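You operate a simulated robot arm through the tools that you are given. There is no shell and no other tool. Be economical: measure what you need, move in short steps, check, and stop when the job is done.

The job below is to be done with a simulated robot arm. You get a single attempt, and the scene is never put back.

TASK
Mount the blue gem in the gem jar.
Fine: lid off, press the foam pad home in the jar, set the gem on the foam, screw the lid shut; the jar stays in its rest.

The check looks at the end state, three seconds after you hand in, the way a careful person would. Anything else that was tipped, shoved, dropped, spilled or broken makes it a failure. A push-on lid holds only when it is set on centred and level and pressed home; a screw cap is set on level and turned clockwise until tight.

THE ROBOT
A 7-joint arm with a two-finger parallel gripper, fixed in place. Base frame: the origin is at the foot of the arm, x ahead of it, y to its left, z up; the work surface is at about z = 780. Readings come in mm, degrees, newtons and seconds.
With the tool pointing down near the work surface it reaches from about 340 to 740 mm from the base axis. Its first joint turns from -115.0 to 115.0 degrees. Payload 3.91 kg.
The tool frame sits at the grasp point between the pads (the TCP): z along the fingers, y along the line on which they close. The tips reach 30 mm beyond it. Largest opening 110 mm; finger width 20, thickness 10; the body of the gripper, 48 by 112 mm, starts 55 mm behind the TCP.
Orientation is that of the tool frame in the base frame, as a unit quaternion [w, x, y, z]. With the fingers straight down and closing along the base's y, the tool's x points along the base's -x, its y along +y and its z along -z.

THE INTERFACE
- The arm moves only by the tool nudge_tool. Its argument "plan" is a list that holds one entry, the list of rows, each a list of 7 numbers: the shift along the base's x, y, z in mm, then the turn, a rotation vector about the base's x, y, z in degrees, then the closure in counts, from 0 (fully open) to 255 (shut). In form: [[[tx, ty, tz, rx, ry, rz, grip], ...]]. A call has 1 to 8 rows; each row shifts and turns the commanded pose from where the row before left it. Rows are played at 5 a second. More than 50 mm and 8.6 degrees between two rows, or a gripper value outside its range, and nothing of the call is played. A pose out of reach is approached as far as the arm can. The call stops where the force on the tool passes 40 N (or 10 N more than at its start, if that is more) or the arm is blocked; 0.2 s more then pass. Each finger travels about 108 mm/s and halts on what it meets, pressing with about 22 N; the grip force reading is that of the motor and also rises with nothing between the fingers. The clock runs only during rows and for 0.2 s after the last one: add rows that do not move to give the fingers time. The reply holds the time, the measured pose of the TCP, the force on the tool along the base axes, the opening and the grip force, in the units named above and with some noise, with the torque about the TCP (base axes, N m) and any sound that the robot's microphone picked up.
- Cameras (640 x 400 px; columns grow to the right, rows downward): "scene" is fixed at [402.2, -504.1, 1365.4]; the picture's right is [1.00, 0.05, 0.00], its down [0.02, -0.36, -0.93] and it looks along [-0.05, 0.93, -0.36] (base axes); focal length 352 px, centre (320, 200). "wrist" rides on the gripper at [72, 17, -103] in the tool frame; the picture's right is [-0.23, 0.97, 0.00], its down [-0.76, -0.18, -0.62] and it looks along [-0.61, -0.14, 0.78] (tool axes); focal length 222 px, centre (320, 200). There is no depth. A picture from a camera that has moved, and an enlarged one, comes with that camera's place and axes in the base frame and with its lens. The place of the scene camera against the robot may be out by one fixed shift of up to 12 mm in any direction.
- snapshot(camera): a new picture of that camera. It takes no simulated time.
- raise_lower(by): slides the trunk up (or, below 0, down) by that many mm; the arm rides with it, the base frame stays. It gives what a move gives, with no picture.
- inspect(camera, box): a new picture of the part [left, top, right, bottom] of that camera's present view, enlarged. It takes no simulated time.
- finish_job(): hands the job in; it is judged then, once.

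Go step by step. Nothing tells you positions but the pictures and the camera data: compare them with the known pose of the tool, close in by small moves and look again before you grip or let go. The budget is 120 turns and 64 pictures, counting those below and the enlarged ones. Unless the task says otherwise, let go and move clear before handing in, and close with one line.

The tools are called after "Emit:" as a command line: name --argument value ..., lists and objects as JSON in quotes. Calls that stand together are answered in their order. nudge_tool: Moves the arm, as the interface text tells. Its arguments: {"type":"object","properties":{"plan":{"type":"array","items":{"type":"array","items":{"type":"array","items":{"type":"number"}}}}},"required":["plan"]} The other tools are called the same way: raise_lower (by) slides the trunk up or down; snapshot (camera) takes a picture; inspect (camera, box) takes an enlarged picture of a part of a camera's view; finish_job () hands the job in.

At the start:

```text
t: 0.0
position: [283.7, 363.2, 1037.6]
tcp_rot: [0.0, 0.0, 1.0, 0.001]
wrist_force: [-0.6, -0.5, 0.4]
wrist_torque: [0.0, 0.01, 0.0]
gripper_width: 109.9
gripper_force: 0.1
trunk travel left (down, up): [-725.0, 265.0]
```

scene: 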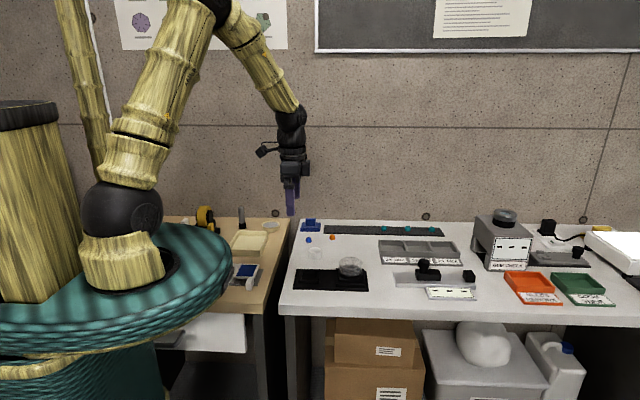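
wrist: 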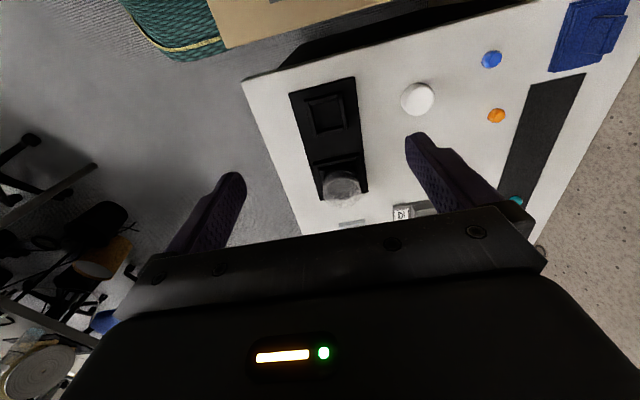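

I see a black rest with a clear jar, a white foam cylinder, a blue and an orange gem on the table. I'll enlarge those areas first.

Emit:
inspect --camera "scene" --box '[280, 210, 480, 310]'

Emit:
inspect --camera "wrist" --box '[240, 30, 560, 230]'

```text
3.20 times, centred on (380, 260) of scene
camera zoom: at [402.2, -504.1, 1365.4], right [1.0, 0.05, 0.0], down [0.02, -0.36, -0.93], along [-0.05, 0.93, -0.36], focal length 1127 px, centre (128, 8)
```

zoom: 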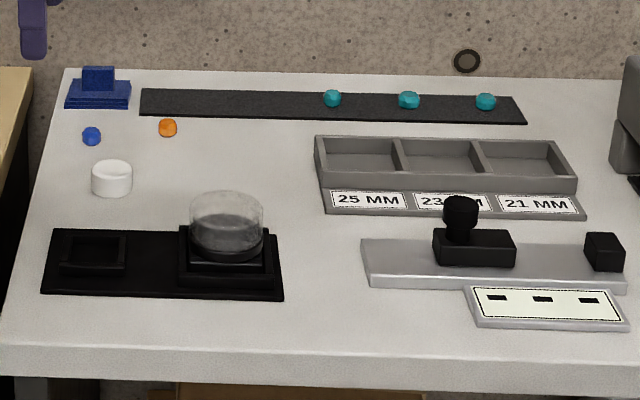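

```text
2.00 times, centred on (400, 130) of wrist
camera zoom: at [211.3, 380.0, 1141.1], right [0.23, 0.97, 0.0], down [0.76, -0.18, 0.62], along [0.61, -0.14, -0.78], focal length 444 px, centre (160, 340)
```

zoom: 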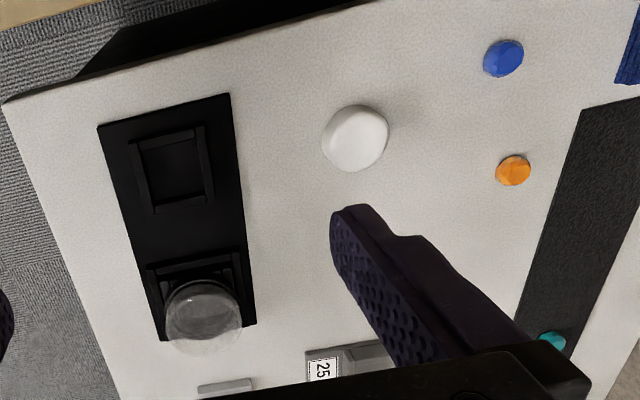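

The jar looks to be at about (448, 357), the foam at (332, 488) and the blue gem at (302, 595). I'll go closer over the jar for a good look.

Emit:
nudge_tool --plan '[[[33, 0, -40, 0, 0, 0, 0], [33, 0, -37, 0, 0, 0, 0], [0, 0, 0, 0, 0, 0, 0]]]'

Emit:
snapshot --camera "wrist"

```text
refused: row 1 steps farther than a row can; nothing moved
```

```text
59 pictures are left
camera wrist: at [211.3, 380.0, 1141.1], right [0.23, 0.97, 0.0], down [0.76, -0.18, 0.62], along [0.61, -0.14, -0.78], focal length 222 px, centre (320, 200)
```

wrist: 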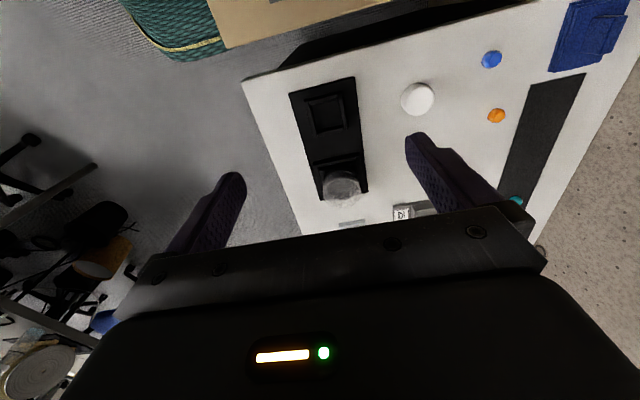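

The step was slightly too long, so I'll split it into shorter ones.

Emit:
nudge_tool --plan '[[[25, 0, -30, 0, 0, 0, 0], [25, 0, -30, 0, 0, 0, 0], [16, 0, -18, 0, 0, 0, 0], [0, 0, 0, 0, 0, 0, 0]]]'

```text
t: 1.0
position: [348.9, 361.6, 959.5]
tcp_rot: [0.0, 0.0, 1.0, -0.001]
wrist_force: [-0.5, 0.2, -0.2]
wrist_torque: [-0.02, 0.03, 0.0]
gripper_width: 110.2
gripper_force: 0.1
trunk travel left (down, up): [-725.0, 265.0]
```

Arm is near the jar; now a close look from the wrist and the scene camera.

Emit:
snapshot --camera "wrist"

Emit:
inspect --camera "scene" --box '[320, 250, 384, 290]'

```text
58 pictures are left
camera wrist: at [276.3, 378.7, 1063.2], right [0.23, 0.97, 0.0], down [0.76, -0.18, 0.62], along [0.61, -0.14, -0.78], focal length 222 px, centre (320, 200)
```

wrist: 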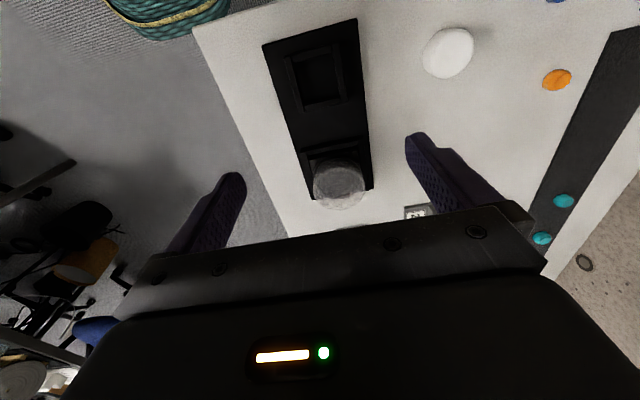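

```text
10.00 times, centred on (352, 270) of scene
camera zoom: at [402.2, -504.1, 1365.4], right [1.0, 0.05, 0.0], down [0.02, -0.36, -0.93], along [-0.05, 0.93, -0.36], focal length 3523 px, centre (0, -500)
```

zoom: 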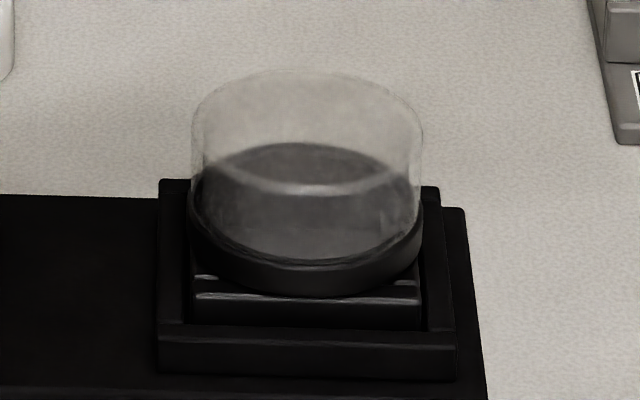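

The jar is a black base seated in the square rest with a clear cylindrical cover, at roughly (444, 364). I'll come lower to see it better.

Emit:
nudge_tool --plan '[[[30, 0, -25, 0, 0, 0, 0], [30, 1, -25, 0, 0, 0, 0], [10, 1, -10, 0, 0, 0, 0], [0, 0, 0, 0, 0, 0, 0]]]'

Emit:
inspect --camera "wrist" --box '[200, 90, 456, 250]'

```text
t: 2.0
position: [420.5, 365.8, 900.4]
tcp_rot: [0.0, 0.0, 1.0, 0.0]
wrist_force: [-0.3, 0.0, -0.8]
wrist_torque: [-0.03, -0.03, 0.03]
gripper_width: 110.0
gripper_force: 0.0
trunk travel left (down, up): [-725.0, 265.0]
```

```text
2.50 times, centred on (328, 170) of wrist
camera zoom: at [348.0, 381.9, 1004.3], right [0.23, 0.97, 0.0], down [0.76, -0.18, 0.62], along [0.61, -0.14, -0.78], focal length 555 px, centre (300, 275)
```

zoom: 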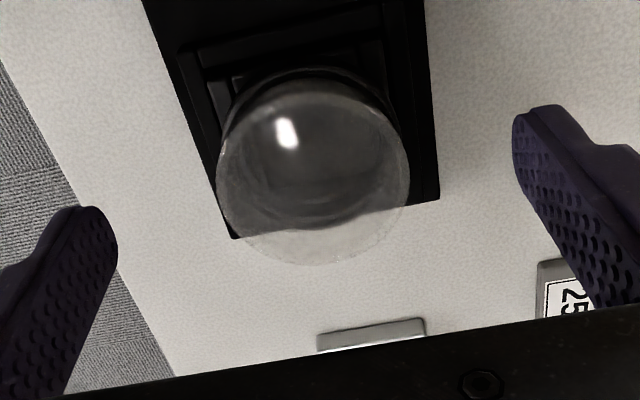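

Combining both views, the cover's top is near z = 839, centred at about (440, 366), with a diameter near 64; its lower edge is near z = 814. I'll centre over it and come down partway.

Emit:
nudge_tool --plan '[[[19.5, 0, -20, 0, 0, 0, 0], [0, 0, -15, 0, 0, 0, 0], [0, 0, 0, 0, 0, 0, 0]]]'

Emit:
snapshot --camera "wrist"

Emit:
inspect --camera "scene" --box '[304, 220, 400, 280]'

```text
t: 2.8
position: [440.1, 365.8, 864.3]
tcp_rot: [0.0, 0.001, 1.0, 0.0]
wrist_force: [0.0, -0.2, -0.6]
wrist_torque: [0.02, 0.0, -0.02]
gripper_width: 109.9
gripper_force: 0.0
trunk travel left (down, up): [-725.0, 265.0]
```

```text
55 pictures are left
camera wrist: at [368.3, 382.5, 968.4], right [0.23, 0.97, 0.0], down [0.76, -0.18, 0.62], along [0.61, -0.14, -0.78], focal length 222 px, centre (320, 200)
```

wrist: 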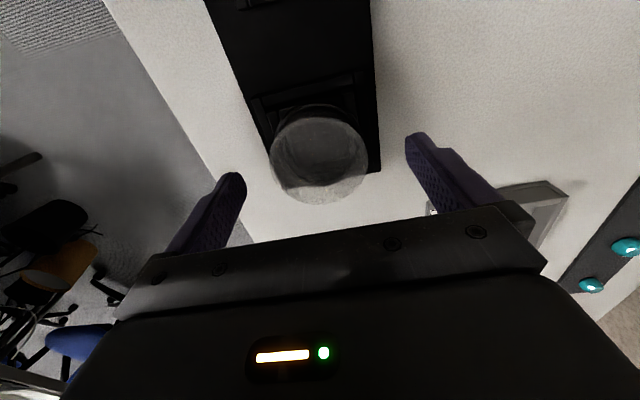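

```text
6.67 times, centred on (352, 250) of scene
camera zoom: at [402.2, -504.1, 1365.4], right [1.0, 0.05, 0.0], down [0.02, -0.36, -0.93], along [-0.05, 0.93, -0.36], focal length 2348 px, centre (107, -133)
```

zoom: 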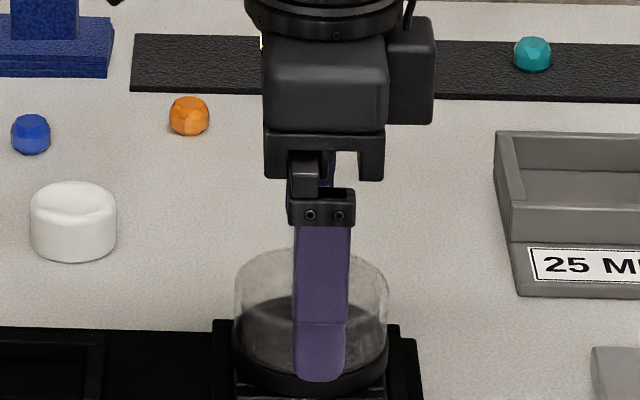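

Seen from the scene camera, the cover sits about 2.5 mm toward −x of the fingers. I'll correct that, come down so the tips reach z≈819 on the clear part, and close.

Emit:
nudge_tool --plan '[[[-2.5, 0.5, -8, 0, 0, 0, 0], [0, 0, -7, 0, 0, 0, 0], [0, 0, 0, 0, 0, 0, 60], [0, 0, 0, 0, 0, 0, 90], [0, 0, 0, 0, 0, 0, 105], [0, 0, 0, 0, 0, 0, 120], [0, 0, 0, 0, 0, 0, 130]]]'

Emit:
snapshot --camera "wrist"

Emit:
inspect --camera "scene" --box '[320, 240, 384, 280]'

```text
t: 4.4
position: [437.1, 366.7, 849.4]
tcp_rot: [0.0, 0.0, 1.0, 0.001]
wrist_force: [-0.9, 0.3, 0.3]
wrist_torque: [0.03, -0.01, -0.01]
gripper_width: 67.8
gripper_force: 22.4
trunk travel left (down, up): [-725.0, 265.0]
```

```text
53 pictures are left
camera wrist: at [364.4, 382.6, 953.0], right [0.23, 0.97, 0.0], down [0.76, -0.18, 0.62], along [0.61, -0.14, -0.78], focal length 222 px, centre (320, 200)
```

wrist: 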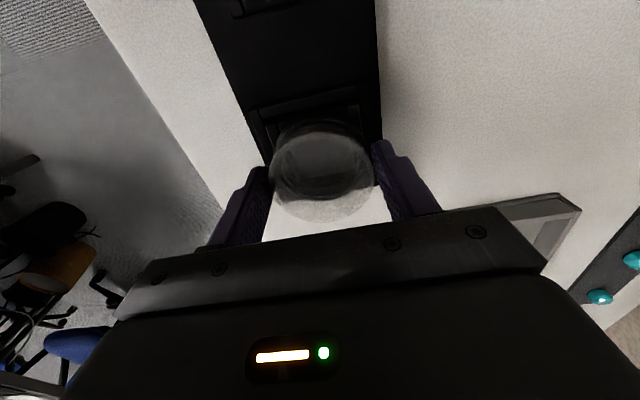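

```text
10.00 times, centred on (352, 260) of scene
camera zoom: at [402.2, -504.1, 1365.4], right [1.0, 0.05, 0.0], down [0.02, -0.36, -0.93], along [-0.05, 0.93, -0.36], focal length 3523 px, centre (0, -400)
```

zoom: 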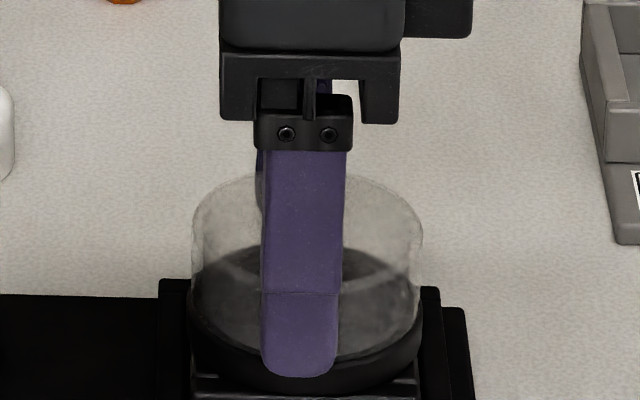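

The cover is gripped at 67.8 mm, on the clear part. Now I turn it counter-clockwise and watch whether it loosens.

Emit:
nudge_tool --plan '[[[0, 0, 0, 0, 0, 8, 140], [0, 0, 0, 0, 0, 8, 140], [0, 0, 0, 0, 0, 8, 140], [0, 0, 0, 0, 0, 8, 140], [0, 0, 0, 0, 0, 8, 140], [0, 0, 0, 0, 0, 8, 140]]]'

```text
t: 5.8
position: [436.7, 363.7, 849.3]
tcp_rot: [0.001, -0.407, 0.913, 0.0]
wrist_force: [4.8, -9.0, 7.2]
wrist_torque: [-0.41, -0.19, -0.06]
gripper_width: 67.8
gripper_force: 21.4
trunk travel left (down, up): [-725.0, 265.0]
```

The turning axis is slightly off the cover's centre (side force builds up), and the cover appears to push upward. I'll shift the axis +2 mm in x, lift a little and keep turning.

Emit:
nudge_tool --plan '[[[2, 0, 0.5, 0, 0, 0, 140], [0, 0, 0.3, 0, 0, 8, 140], [0, 0, 0.3, 0, 0, 8, 140], [0, 0, 0.3, 0, 0, 8, 140], [0, 0, 0.3, 0, 0, 8, 140], [0, 0, 0, 0, 0, 0, 140]]]'

Emit:
inspect --camera "scene" --box '[320, 240, 384, 280]'

```text
t: 7.2
position: [440.1, 363.8, 851.3]
tcp_rot: [-0.002, -0.643, 0.766, 0.001]
wrist_force: [2.7, -14.7, -3.4]
wrist_torque: [-0.89, -0.23, -0.06]
gripper_width: 67.5
gripper_force: 21.9
trunk travel left (down, up): [-725.0, 265.0]
```

```text
10.00 times, centred on (352, 260) of scene
camera zoom: at [402.2, -504.1, 1365.4], right [1.0, 0.05, 0.0], down [0.02, -0.36, -0.93], along [-0.05, 0.93, -0.36], focal length 3523 px, centre (0, -400)
```

zoom: 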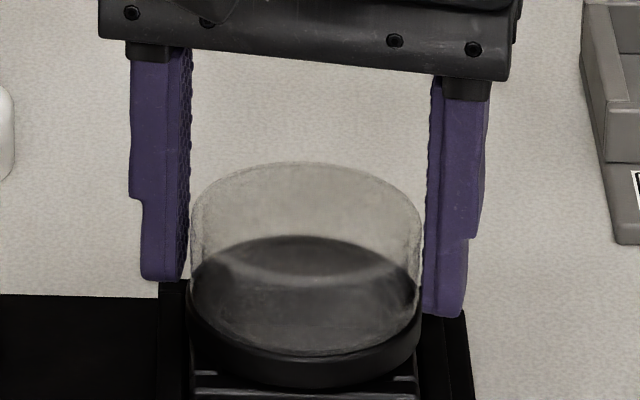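

The clear cover has risen 2–3 mm relative to the black base, so it is unscrewing. I'll unload the side force and continue turning while lifting gently.

Emit:
nudge_tool --plan '[[[0, -2.5, 0, 0, 0, 0, 140], [0, 0, 0.3, 0, 0, 8, 140], [0, 0, 0.3, 0, 0, 8, 140], [0, 0, 0.3, 0, 0, 8, 140], [0, 0, 0.3, 0, 0, 8, 140], [0, 0, 0, 0, 0, 0, 140]]]'

Emit:
inspect --camera "scene" --box '[320, 240, 384, 280]'

```text
t: 8.6
position: [438.8, 363.5, 851.1]
tcp_rot: [0.0, 0.83, -0.558, 0.0]
wrist_force: [-0.4, -0.1, -1.0]
wrist_torque: [-0.04, 0.01, 0.01]
gripper_width: 67.6
gripper_force: 22.2
trunk travel left (down, up): [-725.0, 265.0]
```

```text
10.00 times, centred on (352, 260) of scene
camera zoom: at [402.2, -504.1, 1365.4], right [1.0, 0.05, 0.0], down [0.02, -0.36, -0.93], along [-0.05, 0.93, -0.36], focal length 3523 px, centre (0, -400)
```

zoom: 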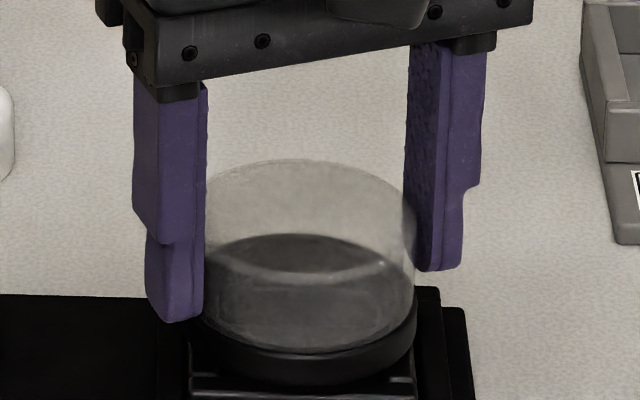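

Forces are now near zero, so the cover may be free, or the jar may be shifting with it. I'll lift 4 mm and check which.

Emit:
nudge_tool --plan '[[[0, 0, 2, 0, 0, 0, 140], [0, 0, 2, 0, 0, 0, 140], [0, 0, 0, 0, 0, 0, 140]]]'

Emit:
inspect --camera "scene" --box '[320, 245, 384, 285]'

Emit:
snapshot --camera "wrist"

```text
t: 9.4
position: [440.1, 363.6, 855.4]
tcp_rot: [0.0, 0.829, -0.559, 0.0]
wrist_force: [-0.2, 0.7, -0.6]
wrist_torque: [0.01, 0.0, 0.01]
gripper_width: 67.7
gripper_force: 21.7
trunk travel left (down, up): [-725.0, 265.0]
```

```text
10.00 times, centred on (352, 265) of scene
camera zoom: at [402.2, -504.1, 1365.4], right [1.0, 0.05, 0.0], down [0.02, -0.36, -0.93], along [-0.05, 0.93, -0.36], focal length 3523 px, centre (0, -450)
```

zoom: 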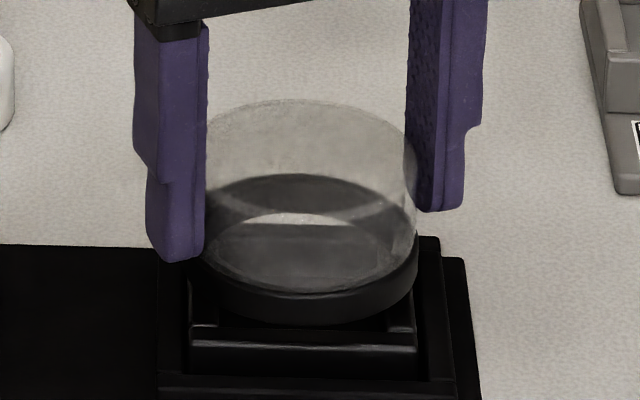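

```text
48 pictures are left
camera wrist: at [451.1, 289.6, 959.2], right [-0.99, -0.15, 0.0], down [-0.12, 0.77, 0.62], along [-0.1, 0.62, -0.78], focal length 222 px, centre (320, 200)
```

wrist: 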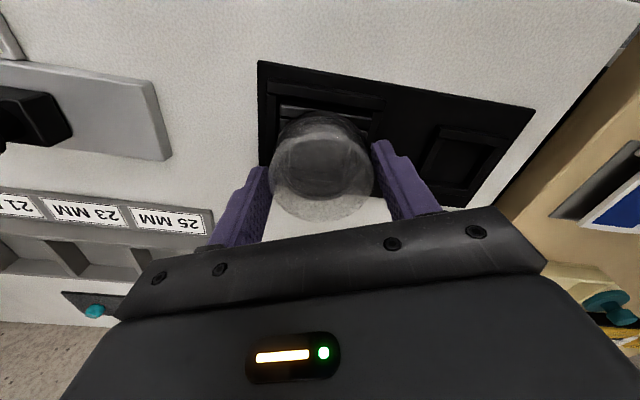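

The clear cover together with its black ring is the lid, and it has separated from the square jar body. I'll lift it clear and look.

Emit:
nudge_tool --plan '[[[0, 0, 10, 0, 0, 0, 140], [0, 0, 30, 0, 0, 0, 140], [0, 0, 40, 0, 0, 0, 140], [0, 0, 20, 0, 0, 0, 140]]]'

Emit:
inspect --camera "scene" --box '[304, 230, 400, 290]'

```text
t: 10.4
position: [439.5, 361.0, 956.8]
tcp_rot: [0.001, 0.829, -0.559, 0.001]
wrist_force: [-0.2, 0.3, -0.5]
wrist_torque: [0.02, 0.0, -0.01]
gripper_width: 67.8
gripper_force: 22.2
trunk travel left (down, up): [-725.0, 265.0]
```

```text
6.67 times, centred on (352, 260) of scene
camera zoom: at [402.2, -504.1, 1365.4], right [1.0, 0.05, 0.0], down [0.02, -0.36, -0.93], along [-0.05, 0.93, -0.36], focal length 2348 px, centre (107, -200)
```

zoom: 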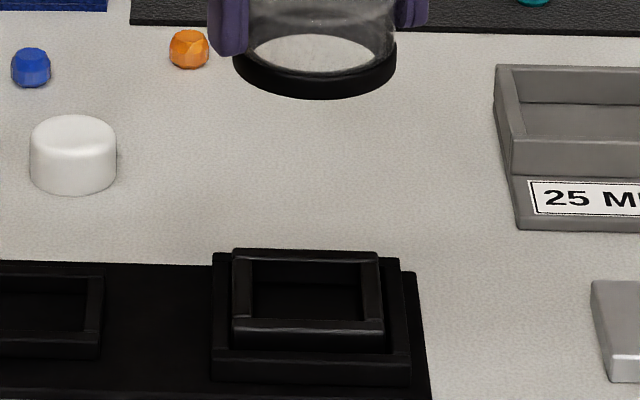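

Left in the rest is a square black open body, and I hold a clear cylinder with a black ring. I'll inspect both closely before deciding which is the lid.

Emit:
inspect --camera "scene" --box '[288, 255, 368, 305]'

Emit:
inspect --camera "scene" --box '[330, 215, 378, 245]'

Emit:
inspect --camera "wrist" --box '[240, 70, 400, 230]'

```text
8.00 times, centred on (328, 280) of scene
camera zoom: at [402.2, -504.1, 1365.4], right [1.0, 0.05, 0.0], down [0.02, -0.36, -0.93], along [-0.05, 0.93, -0.36], focal length 2818 px, centre (256, -440)
```

zoom: 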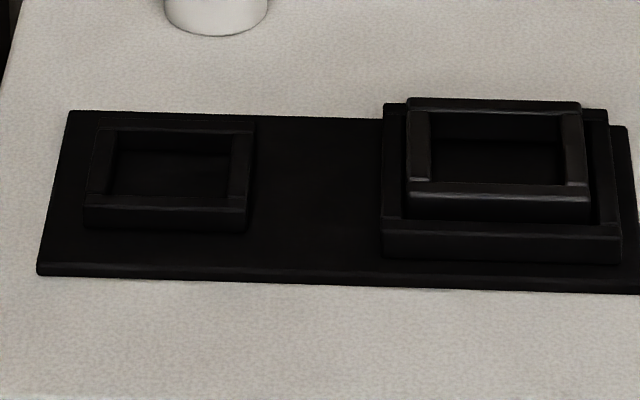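

```text
13.33 times, centred on (354, 230) of scene
camera zoom: at [402.2, -504.1, 1365.4], right [1.0, 0.05, 0.0], down [0.02, -0.36, -0.93], along [-0.05, 0.93, -0.36], focal length 4697 px, centre (-133, -200)
```

zoom: 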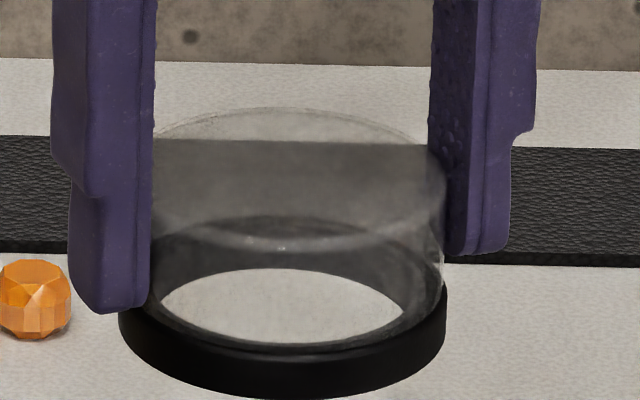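

```text
2.50 times, centred on (320, 150) of wrist
camera zoom: at [451.2, 287.4, 1061.2], right [-0.99, -0.15, 0.0], down [-0.12, 0.77, 0.62], along [-0.1, 0.62, -0.78], focal length 555 px, centre (320, 325)
```

zoom: 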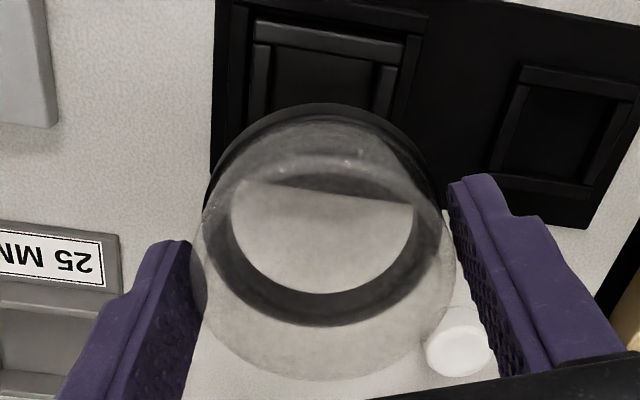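

The held part is the lid (open black ring plus clear dome) and the jar is the square body in the rest. I'll set the lid on the free table area near (437, 471), keeping its orientation.

Emit:
nudge_tool --plan '[[[0, 37, 0, 0, 0, 0, 140], [0, 37, 0, 0, 0, 0, 140], [-2, 36, 0, 0, 0, 0, 140], [0, 0, -45, 0, 0, 0, 140], [0, 0, -45, 0, 0, 0, 140], [0, 0, -20, 0, 0, 0, 140], [0, 0, -10, 0, 0, 0, 140], [0, 0, 0, 0, 0, 0, 140]]]'

Emit:
inspect --camera "scene" --box '[304, 215, 400, 275]'

```text
t: 12.2
position: [437.2, 472.9, 836.6]
tcp_rot: [0.0, 0.829, -0.559, 0.0]
wrist_force: [-0.3, -0.6, 0.5]
wrist_torque: [0.02, -0.02, -0.01]
gripper_width: 67.8
gripper_force: 22.6
trunk travel left (down, up): [-725.0, 265.0]
```

```text
6.67 times, centred on (352, 245) of scene
camera zoom: at [402.2, -504.1, 1365.4], right [1.0, 0.05, 0.0], down [0.02, -0.36, -0.93], along [-0.05, 0.93, -0.36], focal length 2348 px, centre (107, -100)
```

zoom: 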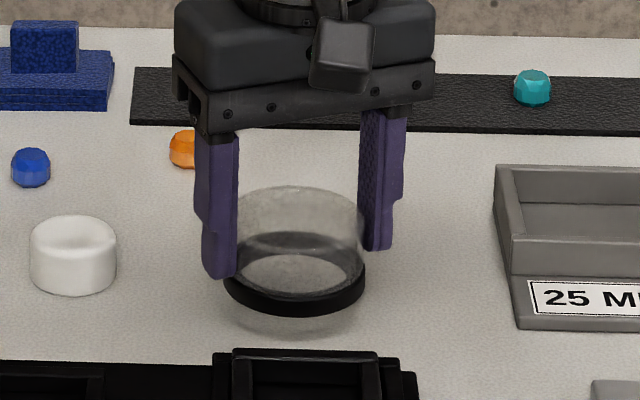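

The lid hovers about 8–12 mm above the table. I'll lower it slowly, watching for contact.

Emit:
nudge_tool --plan '[[[0, 0, -4, 0, 0, 0, 140], [0, 0, -3, 0, 0, 0, 140], [0, 0, -1.5, 0, 0, 0, 140], [0, 0, 0, 0, 0, 0, 140]]]'

```text
t: 13.2
position: [438.9, 473.8, 827.1]
tcp_rot: [0.0, 0.829, -0.559, -0.001]
wrist_force: [-0.2, -0.1, -0.5]
wrist_torque: [-0.02, -0.02, 0.02]
gripper_width: 67.7
gripper_force: 22.7
trunk travel left (down, up): [-725.0, 265.0]
```

Emit:
nudge_tool --plan '[[[0, 0, -1.5, 0, 0, 0, 140], [0, 0, -1, 0, 0, 0, 140], [0, 0, 0, 0, 0, 0, 140]]]'

```text
t: 14.0
position: [437.2, 473.8, 825.5]
tcp_rot: [0.0, 0.83, -0.558, 0.0]
wrist_force: [0.4, 0.0, -0.3]
wrist_torque: [-0.03, -0.01, 0.04]
gripper_width: 67.5
gripper_force: 21.4
trunk travel left (down, up): [-725.0, 265.0]
```

No contact yet; continuing down in small steps.

Emit:
nudge_tool --plan '[[[0, 0, -1, 0, 0, 0, 140], [0, 0, -1, 0, 0, 0, 140], [0, 0, -1, 0, 0, 0, 140], [0, 0, 0, 0, 0, 0, 140]]]'

Emit:
inspect --camera "scene" --box '[320, 240, 368, 270]'

```text
t: 15.0
position: [436.4, 474.3, 822.8]
tcp_rot: [0.0, 0.829, -0.559, 0.0]
wrist_force: [1.2, -1.0, 6.4]
wrist_torque: [0.13, 0.05, -0.02]
gripper_width: 67.7
gripper_force: 21.7
trunk travel left (down, up): [-725.0, 265.0]
```

```text
13.33 times, centred on (344, 255) of scene
camera zoom: at [402.2, -504.1, 1365.4], right [1.0, 0.05, 0.0], down [0.02, -0.36, -0.93], along [-0.05, 0.93, -0.36], focal length 4697 px, centre (0, -533)
```

zoom: 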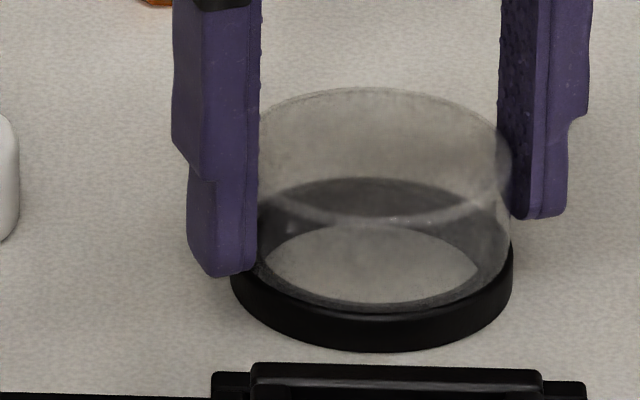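

The lid rests on the table with 6 N contact. I'll open, rise straight up, then go towards the foam.

Emit:
nudge_tool --plan '[[[0, 0, 0.5, 0, 0, 0, 110], [0, 0, 0, 0, 0, 0, 70], [0, 0, 0, 0, 0, 0, 40], [0, 0, 20, 0, 0, 0, 40], [0, 0, 40, 0, 0, 0, 40], [0, 0, 40, 0, 0, 0, 40], [-40, 0, 0, 0, 0, 0, 60], [-45, -10, 0, 0, 0, 0, 90]]]'

Emit:
snapshot --camera "wrist"

Emit:
snapshot --camera "scene"

```text
t: 16.8
position: [350.6, 463.2, 925.9]
tcp_rot: [0.001, 0.829, -0.559, 0.001]
wrist_force: [-1.3, -0.1, 1.2]
wrist_torque: [0.0, -0.03, 0.0]
gripper_width: 71.0
gripper_force: 0.2
trunk travel left (down, up): [-725.0, 265.0]
```

```text
41 pictures are left
camera wrist: at [361.6, 389.8, 1029.8], right [-0.99, -0.15, 0.0], down [-0.12, 0.77, 0.62], along [-0.1, 0.61, -0.78], focal length 222 px, centre (320, 200)
```

wrist: 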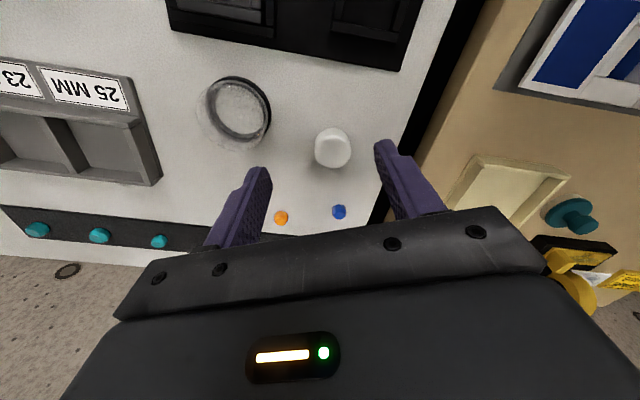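

```text
40 pictures are left
```

scene: 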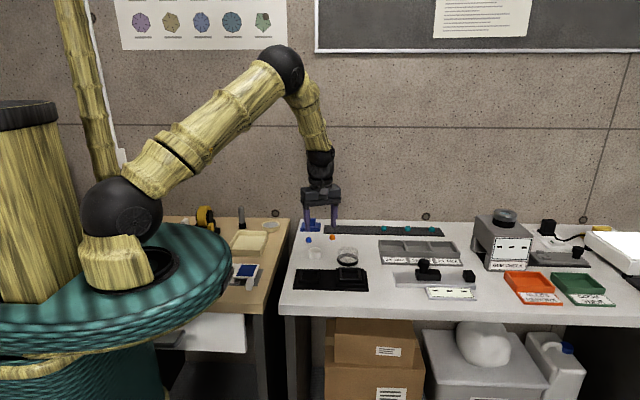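

The lid stands safely on the table. The foam is near (333, 488), so I'll go closer over it.

Emit:
nudge_tool --plan '[[[-17, 24, -25, 0, 0, 0, 100], [0, 0, -35, 0, 0, 0, 100], [0, 0, 0, 0, 0, 0, 100]]]'

Emit:
inspect --camera "wrist" --box '[200, 90, 456, 250]'

Emit:
inspect --camera "scene" --box '[288, 220, 352, 260]'

```text
t: 17.6
position: [336.5, 488.9, 861.9]
tcp_rot: [0.0, 0.829, -0.559, 0.0]
wrist_force: [0.4, 0.0, -0.3]
wrist_torque: [0.03, 0.02, -0.04]
gripper_width: 66.7
gripper_force: 0.0
trunk travel left (down, up): [-725.0, 265.0]
```

```text
2.50 times, centred on (328, 170) of wrist
camera zoom: at [348.3, 415.4, 966.1], right [-0.99, -0.15, 0.0], down [-0.12, 0.77, 0.62], along [-0.1, 0.62, -0.78], focal length 555 px, centre (300, 275)
```

zoom: 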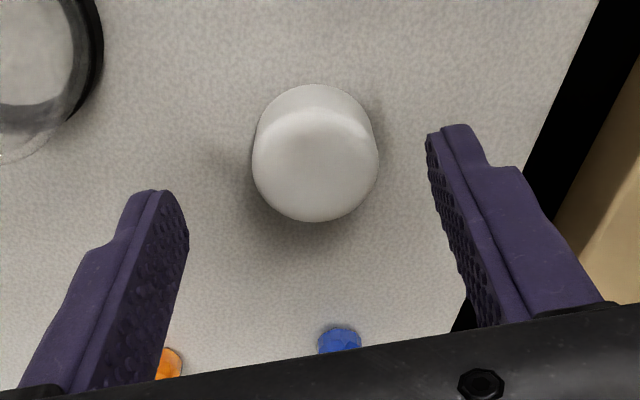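

```text
10.00 times, centred on (320, 240) of scene
camera zoom: at [402.2, -504.1, 1365.4], right [1.0, 0.05, 0.0], down [0.02, -0.36, -0.93], along [-0.05, 0.93, -0.36], focal length 3523 px, centre (320, -200)
```

zoom: 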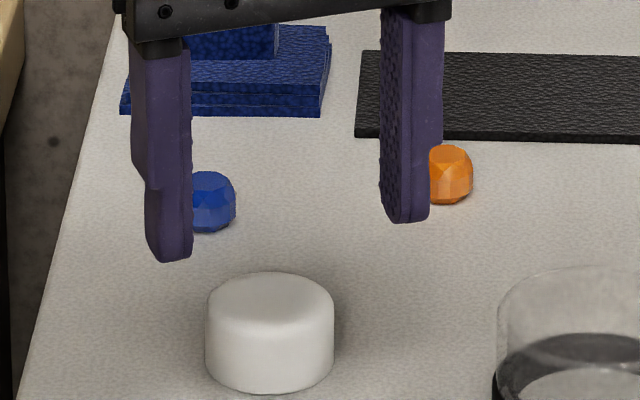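

The foam (about 41 mm across, 20 mm tall) looks to be at about (328, 500). I'll centre on it and descend until the tips are just above its top.

Emit:
nudge_tool --plan '[[[-8, 11, -10, 0, 0, 0, 100], [0, 0, -12, 0, 0, 0, 100], [0, 0, 0, 0, 0, 0, 100]]]'

Emit:
inspect --camera "wrist" --box '[200, 90, 456, 250]'

Emit:
inspect --camera "scene" --box '[288, 220, 352, 260]'

```text
t: 18.4
position: [327.3, 499.2, 840.4]
tcp_rot: [0.0, 0.829, -0.559, 0.0]
wrist_force: [-0.5, -0.3, -0.5]
wrist_torque: [0.02, 0.02, 0.02]
gripper_width: 66.9
gripper_force: 0.0
trunk travel left (down, up): [-725.0, 265.0]
```

```text
2.50 times, centred on (328, 170) of wrist
camera zoom: at [339.7, 425.0, 944.4], right [-0.99, -0.15, 0.0], down [-0.12, 0.77, 0.62], along [-0.1, 0.62, -0.78], focal length 555 px, centre (300, 275)
```

zoom: 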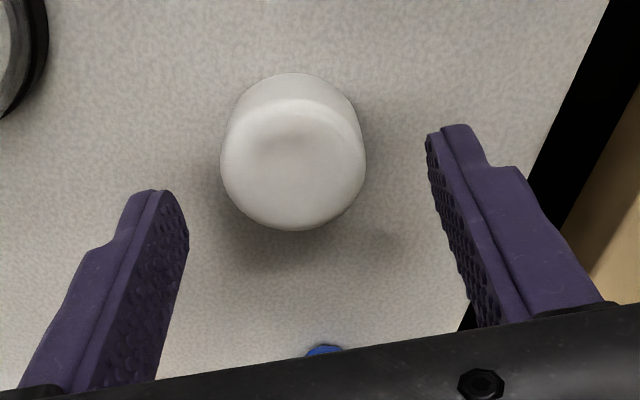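

```text
10.00 times, centred on (320, 240) of scene
camera zoom: at [402.2, -504.1, 1365.4], right [1.0, 0.05, 0.0], down [0.02, -0.36, -0.93], along [-0.05, 0.93, -0.36], focal length 3523 px, centre (320, -200)
```

zoom: 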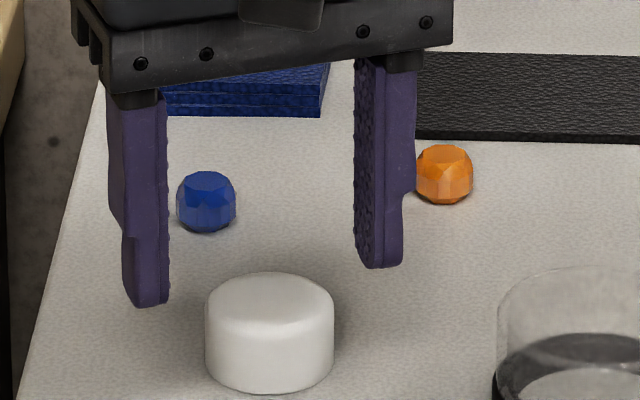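

Both views put the foam at (330, 498.5). I'll descend so the tips grip its upper 9 mm, then close.

Emit:
nudge_tool --plan '[[[2.5, -0.5, -10, 0, 0, 0, 100], [0, 0, -9.5, 0, 0, 0, 100], [0, 0, 0, 0, 0, 0, 130], [0, 0, 0, 0, 0, 0, 150], [0, 0, 0, 0, 0, 0, 165], [0, 0, 0, 0, 0, 0, 175], [0, 0, 0, 0, 0, 0, 175]]]'

Emit:
inspect --camera "scene" --box '[288, 230, 352, 270]'

```text
t: 20.0
position: [329.0, 497.1, 821.3]
tcp_rot: [0.0, 0.829, -0.56, 0.001]
wrist_force: [0.4, 1.1, 0.1]
wrist_torque: [-0.02, 0.01, -0.03]
gripper_width: 38.2
gripper_force: 22.0
trunk travel left (down, up): [-725.0, 265.0]
```

```text
10.00 times, centred on (320, 250) of scene
camera zoom: at [402.2, -504.1, 1365.4], right [1.0, 0.05, 0.0], down [0.02, -0.36, -0.93], along [-0.05, 0.93, -0.36], focal length 3523 px, centre (320, -300)
```

zoom: 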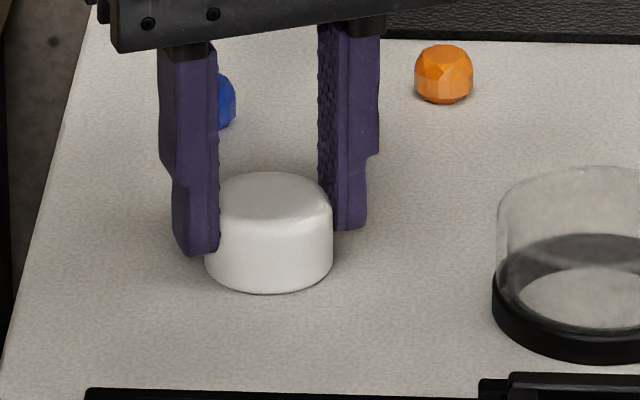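

The foam is gripped. I'll lift it and carry it to above the jar at about (439, 364).

Emit:
nudge_tool --plan '[[[0, 0, 20, 0, 0, 0, 175], [0, 0, 40, 0, 0, 0, 175], [0, 0, 20, 0, 0, 0, 175], [27.5, -33.3, 0, 0, 0, 0, 175], [27.5, -33.3, 0, 0, 0, 0, 175], [27.5, -33.3, 0, 0, 0, 0, 175], [27, -33.3, 0, 0, 0, 0, 175], [0, 0, 0, 0, 0, 0, 175]]]'

Emit:
snapshot --camera "wrist"

Emit:
inspect --camera "scene" --box '[304, 230, 400, 290]'

```text
t: 21.8
position: [436.3, 364.1, 903.1]
tcp_rot: [0.001, 0.829, -0.559, -0.001]
wrist_force: [-0.2, -0.1, -0.1]
wrist_torque: [0.02, 0.02, 0.01]
gripper_width: 38.3
gripper_force: 21.7
trunk travel left (down, up): [-725.0, 265.0]
```

```text
34 pictures are left
camera wrist: at [448.7, 288.7, 1005.8], right [-0.99, -0.16, 0.0], down [-0.12, 0.77, 0.62], along [-0.1, 0.62, -0.78], focal length 222 px, centre (320, 200)
```

wrist: 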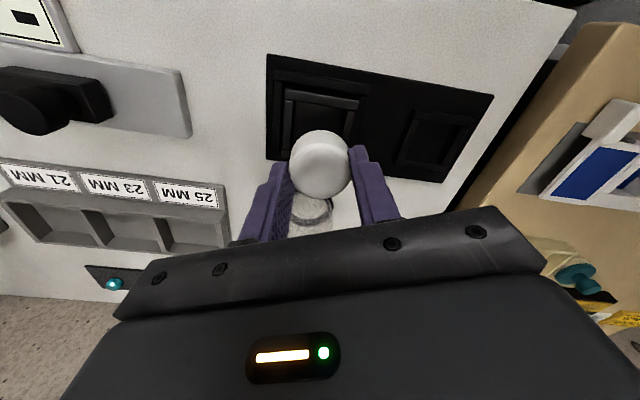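

```text
6.67 times, centred on (352, 260) of scene
camera zoom: at [402.2, -504.1, 1365.4], right [1.0, 0.05, 0.0], down [0.02, -0.36, -0.93], along [-0.05, 0.93, -0.36], focal length 2348 px, centre (107, -200)
```

zoom: 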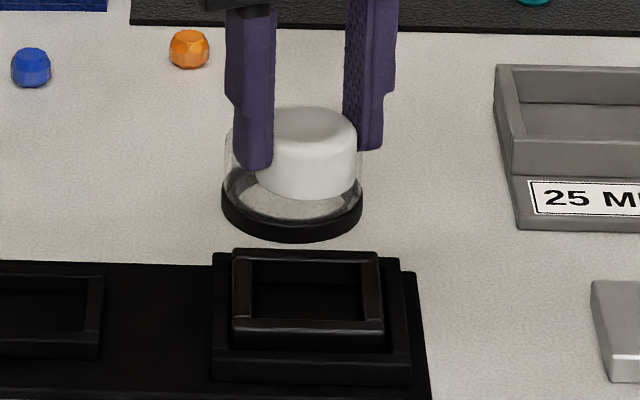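

I take the jar centre as (438, 366.7). I'll adjust and lower so the foam's underside is just above the jar rim, then look again.

Emit:
nudge_tool --plan '[[[1.5, 1.5, -25, 0, 0, 0, 175], [0, 0, -22, 0, 0, 0, 175], [0, 0, 0, 0, 0, 0, 175]]]'

Emit:
inspect --camera "wrist" --box '[224, 80, 416, 200]'

Emit:
inspect --camera "scene" --box '[320, 245, 384, 285]'

```text
t: 22.6
position: [439.8, 366.8, 853.1]
tcp_rot: [-0.001, 0.83, -0.558, 0.0]
wrist_force: [0.4, 0.1, -0.3]
wrist_torque: [-0.03, -0.02, 0.0]
gripper_width: 38.0
gripper_force: 22.1
trunk travel left (down, up): [-725.0, 265.0]
```

```text
3.33 times, centred on (320, 140) of wrist
camera zoom: at [451.0, 293.0, 957.0], right [-0.99, -0.16, 0.0], down [-0.12, 0.77, 0.62], along [-0.1, 0.62, -0.78], focal length 740 px, centre (320, 400)
```

zoom: 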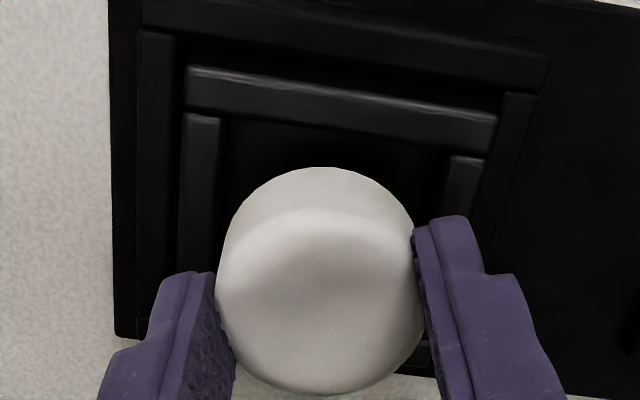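

```text
10.00 times, centred on (352, 265) of scene
camera zoom: at [402.2, -504.1, 1365.4], right [1.0, 0.05, 0.0], down [0.02, -0.36, -0.93], along [-0.05, 0.93, -0.36], focal length 3523 px, centre (0, -450)
```

zoom: 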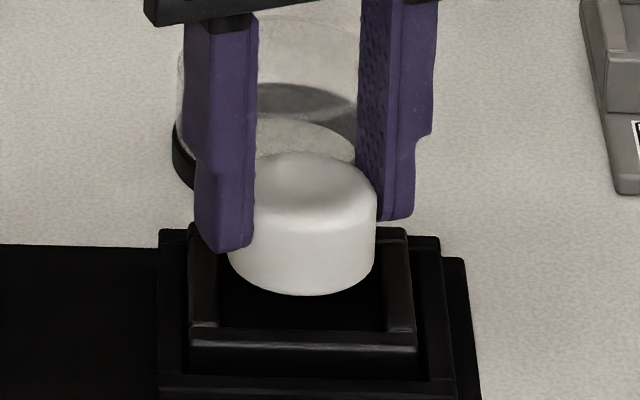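

The foam sits about 1.5 mm too far in +y relative to the jar opening. I'll correct and lower it slowly into the cavity.

Emit:
nudge_tool --plan '[[[0.5, -1.7, -2, 0, 0, 0, 175], [0, 0, -2, 0, 0, 0, 175], [0, 0, -2, 0, 0, 0, 175], [0, 0, -2, 0, 0, 0, 175], [0, 0, 0, 0, 0, 0, 175]]]'

Emit:
inspect --camera "scene" --box '[320, 245, 384, 285]'

```text
t: 23.8
position: [439.5, 363.4, 845.2]
tcp_rot: [-0.001, 0.829, -0.559, 0.0]
wrist_force: [0.3, -0.5, 0.5]
wrist_torque: [0.03, 0.02, 0.05]
gripper_width: 39.2
gripper_force: 21.9
trunk travel left (down, up): [-725.0, 265.0]
```

```text
10.00 times, centred on (352, 265) of scene
camera zoom: at [402.2, -504.1, 1365.4], right [1.0, 0.05, 0.0], down [0.02, -0.36, -0.93], along [-0.05, 0.93, -0.36], focal length 3523 px, centre (0, -450)
```

zoom: 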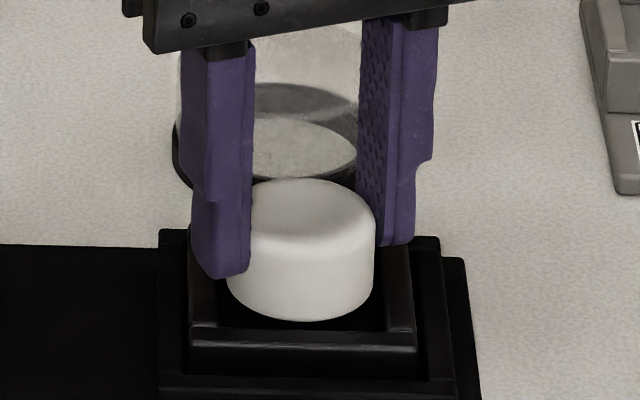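

The foam is entering the opening without contact force. I'll go down further until the fingertips near the rim.

Emit:
nudge_tool --plan '[[[0, 0, -1.5, 0, 0, 0, 175], [0, 0, -1.5, 0, 0, 0, 175], [0, 0, -1, 0, 0, 0, 175], [0, 0, 0, 0, 0, 0, 175]]]'

Emit:
inspect --camera "scene" --box '[320, 245, 384, 285]'

```text
t: 24.8
position: [439.5, 365.2, 841.9]
tcp_rot: [0.0, 0.829, -0.56, 0.0]
wrist_force: [-0.2, 0.2, 0.2]
wrist_torque: [0.0, -0.01, 0.0]
gripper_width: 38.9
gripper_force: 21.9
trunk travel left (down, up): [-725.0, 265.0]
```

```text
10.00 times, centred on (352, 265) of scene
camera zoom: at [402.2, -504.1, 1365.4], right [1.0, 0.05, 0.0], down [0.02, -0.36, -0.93], along [-0.05, 0.93, -0.36], focal length 3523 px, centre (0, -450)
```

zoom: 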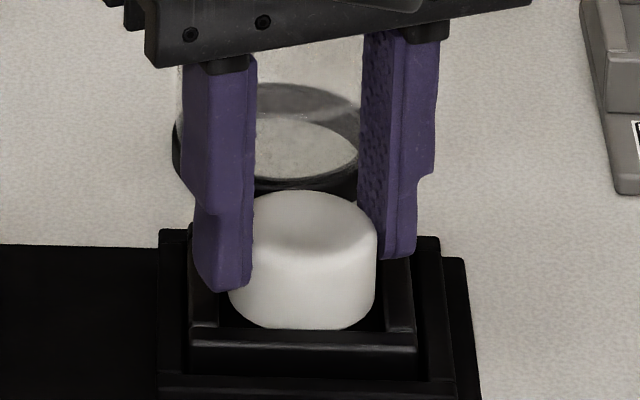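

The foam's lower edge is inside the cavity. I'll release, rise and look from above.

Emit:
nudge_tool --plan '[[[0, 0, 0, 0, 0, 0, 155], [0, 0, 0, 0, 0, 0, 130], [0, 0, 0, 0, 0, 0, 110], [0, 0, 25, 0, 0, 0, 110], [0, 0, 15, 0, 0, 0, 110], [0, 0, 0, 0, 0, 0, 110]]]'

Emit:
inspect --camera "wrist" --box '[224, 80, 416, 200]'

Emit:
inspect --camera "scene" --box '[320, 245, 384, 285]'

```text
t: 26.2
position: [439.3, 364.9, 882.3]
tcp_rot: [0.001, 0.829, -0.56, -0.001]
wrist_force: [0.3, 0.3, -0.3]
wrist_torque: [0.0, 0.02, 0.03]
gripper_width: 62.4
gripper_force: 0.0
trunk travel left (down, up): [-725.0, 265.0]
```

```text
3.33 times, centred on (320, 140) of wrist
camera zoom: at [451.4, 291.2, 984.7], right [-0.99, -0.15, 0.0], down [-0.12, 0.77, 0.62], along [-0.1, 0.62, -0.78], focal length 740 px, centre (320, 400)
```

zoom: 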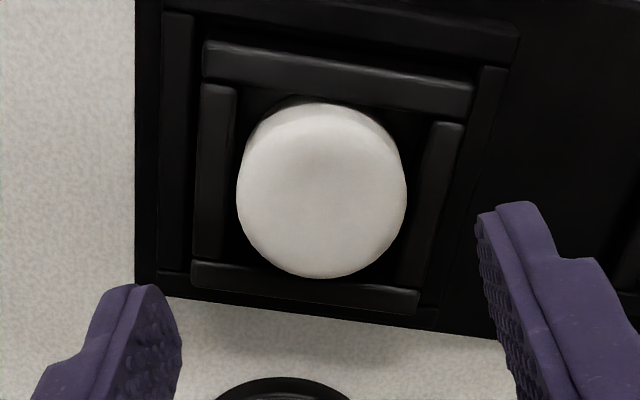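

```text
10.00 times, centred on (352, 265) of scene
camera zoom: at [402.2, -504.1, 1365.4], right [1.0, 0.05, 0.0], down [0.02, -0.36, -0.93], along [-0.05, 0.93, -0.36], focal length 3523 px, centre (0, -450)
```

zoom: 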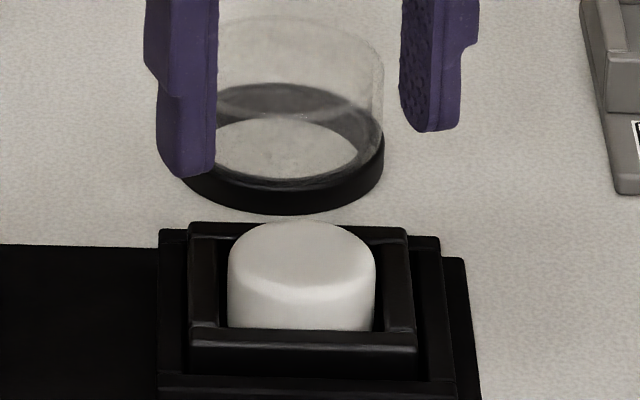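

The foam sits in the cavity but stands about 8–10 mm proud of the rim. I'll close the fingers and press it down at its centre.

Emit:
nudge_tool --plan '[[[0, -1, 0, 0, 0, 0, 180], [0, 0, 0, 0, 0, 0, 255], [0, 0, -10, 0, 0, 0, 255], [0, 0, -18, 0, 0, 0, 255], [0, 0, -4, 0, 0, 0, 255], [0, 0, -2, 0, 0, 0, 255], [0, 0, -2, 0, 0, 0, 255], [0, 0, -2, 0, 0, 0, 255]]]'

```text
t: 28.0
position: [438.7, 365.0, 845.7]
tcp_rot: [-0.002, 0.829, -0.559, -0.001]
wrist_force: [-2.0, 3.7, 14.7]
wrist_torque: [0.08, 0.08, -0.01]
gripper_width: 0.0
gripper_force: 22.5
trunk travel left (down, up): [-725.0, 265.0]
heard: snap
```

I heard a snap with about 15 N on the tool. I'll rise and look at the foam.

Emit:
nudge_tool --plan '[[[0, 0, 20, 0, 0, 0, 255], [0, 0, 30, 0, 0, 0, 255], [0, -30, 10, 0, 0, 0, 200], [0, 0, 0, 0, 0, 0, 200]]]'

Emit:
inspect --camera "scene" --box '[320, 245, 384, 285]'

Emit:
inspect --camera "wrist" --box '[192, 60, 448, 220]'

```text
t: 29.0
position: [440.0, 332.8, 906.6]
tcp_rot: [-0.001, 0.83, -0.558, 0.0]
wrist_force: [-0.5, -0.2, 0.1]
wrist_torque: [0.02, 0.02, 0.05]
gripper_width: 24.2
gripper_force: 0.0
trunk travel left (down, up): [-725.0, 265.0]
```

```text
10.00 times, centred on (352, 265) of scene
camera zoom: at [402.2, -504.1, 1365.4], right [1.0, 0.05, 0.0], down [0.02, -0.36, -0.93], along [-0.05, 0.93, -0.36], focal length 3523 px, centre (0, -450)
```

zoom: 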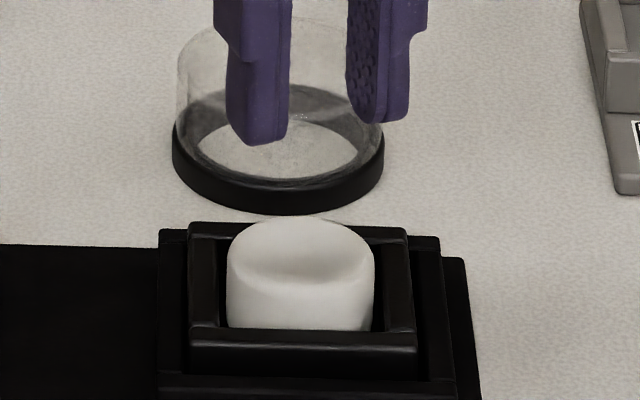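

```text
2.50 times, centred on (320, 140) of wrist
camera zoom: at [452.0, 259.3, 1009.6], right [-0.99, -0.16, 0.0], down [-0.12, 0.77, 0.62], along [-0.1, 0.62, -0.78], focal length 555 px, centre (320, 350)
```

zoom: 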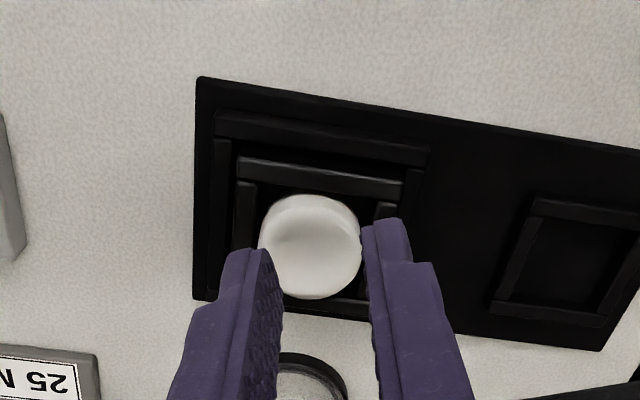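

The foam's height hasn't visibly changed, so I'll press again a bit harder to confirm it is home.

Emit:
nudge_tool --plan '[[[0, 31, -10, 0, 0, 0, 255], [0, 0, -35, 0, 0, 0, 255], [0, 0, -12, 0, 0, 0, 255], [0, 0, -2, 0, 0, 0, 255], [0, 0, -2, 0, 0, 0, 255], [0, 0, -1, 0, 0, 0, 255], [0, 0, -1, 0, 0, 0, 255], [0, 0, 0, 0, 0, 0, 255]]]'

```text
t: 30.9
position: [439.7, 362.9, 846.2]
tcp_rot: [-0.003, 0.829, -0.559, 0.001]
wrist_force: [-6.4, -7.8, 19.7]
wrist_torque: [-0.23, 0.21, 0.02]
gripper_width: 0.0
gripper_force: 22.2
trunk travel left (down, up): [-725.0, 265.0]
stopped in row 8: the force on the tool passed its limit at 40 N (the readings are from after the stop); the commanded pose is now the measured one
```

The foam held firm at 40 N, with no movement and at the same height, so it is home. Next I go to the blue gem.

Emit:
nudge_tool --plan '[[[0, 0, 40, 0, 0, 0, 255], [0, 0, 45, 0, 0, 0, 255], [-26, 40, 0, 0, 0, 0, 200], [-26, 40, 0, 0, 0, 0, 170], [-26, 40, 0, 0, 0, 0, 150], [-26, 40, 0, 0, 0, 0, 150], [-26, 40, 0, 0, 0, 0, 150], [0, 0, 0, 0, 0, 0, 150]]]'

Emit:
snapshot --camera "wrist"

```text
t: 32.7
position: [310.5, 565.5, 928.6]
tcp_rot: [-0.002, 0.829, -0.559, 0.001]
wrist_force: [-0.6, -0.3, 0.2]
wrist_torque: [-0.01, -0.02, -0.01]
gripper_width: 45.2
gripper_force: 0.1
trunk travel left (down, up): [-725.0, 265.0]
```

```text
24 pictures are left
camera wrist: at [321.5, 491.9, 1033.8], right [-0.99, -0.15, 0.0], down [-0.12, 0.77, 0.62], along [-0.09, 0.62, -0.78], focal length 222 px, centre (320, 200)
```

wrist: 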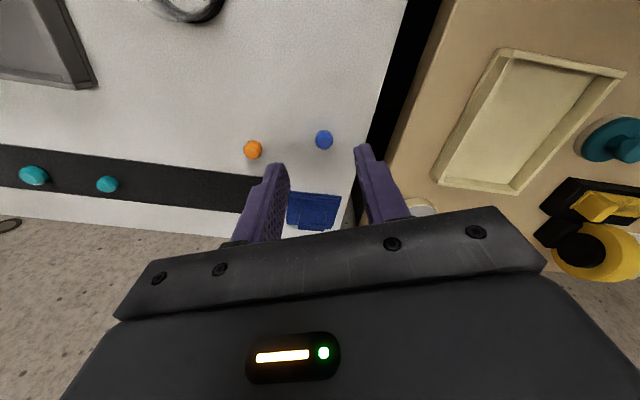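

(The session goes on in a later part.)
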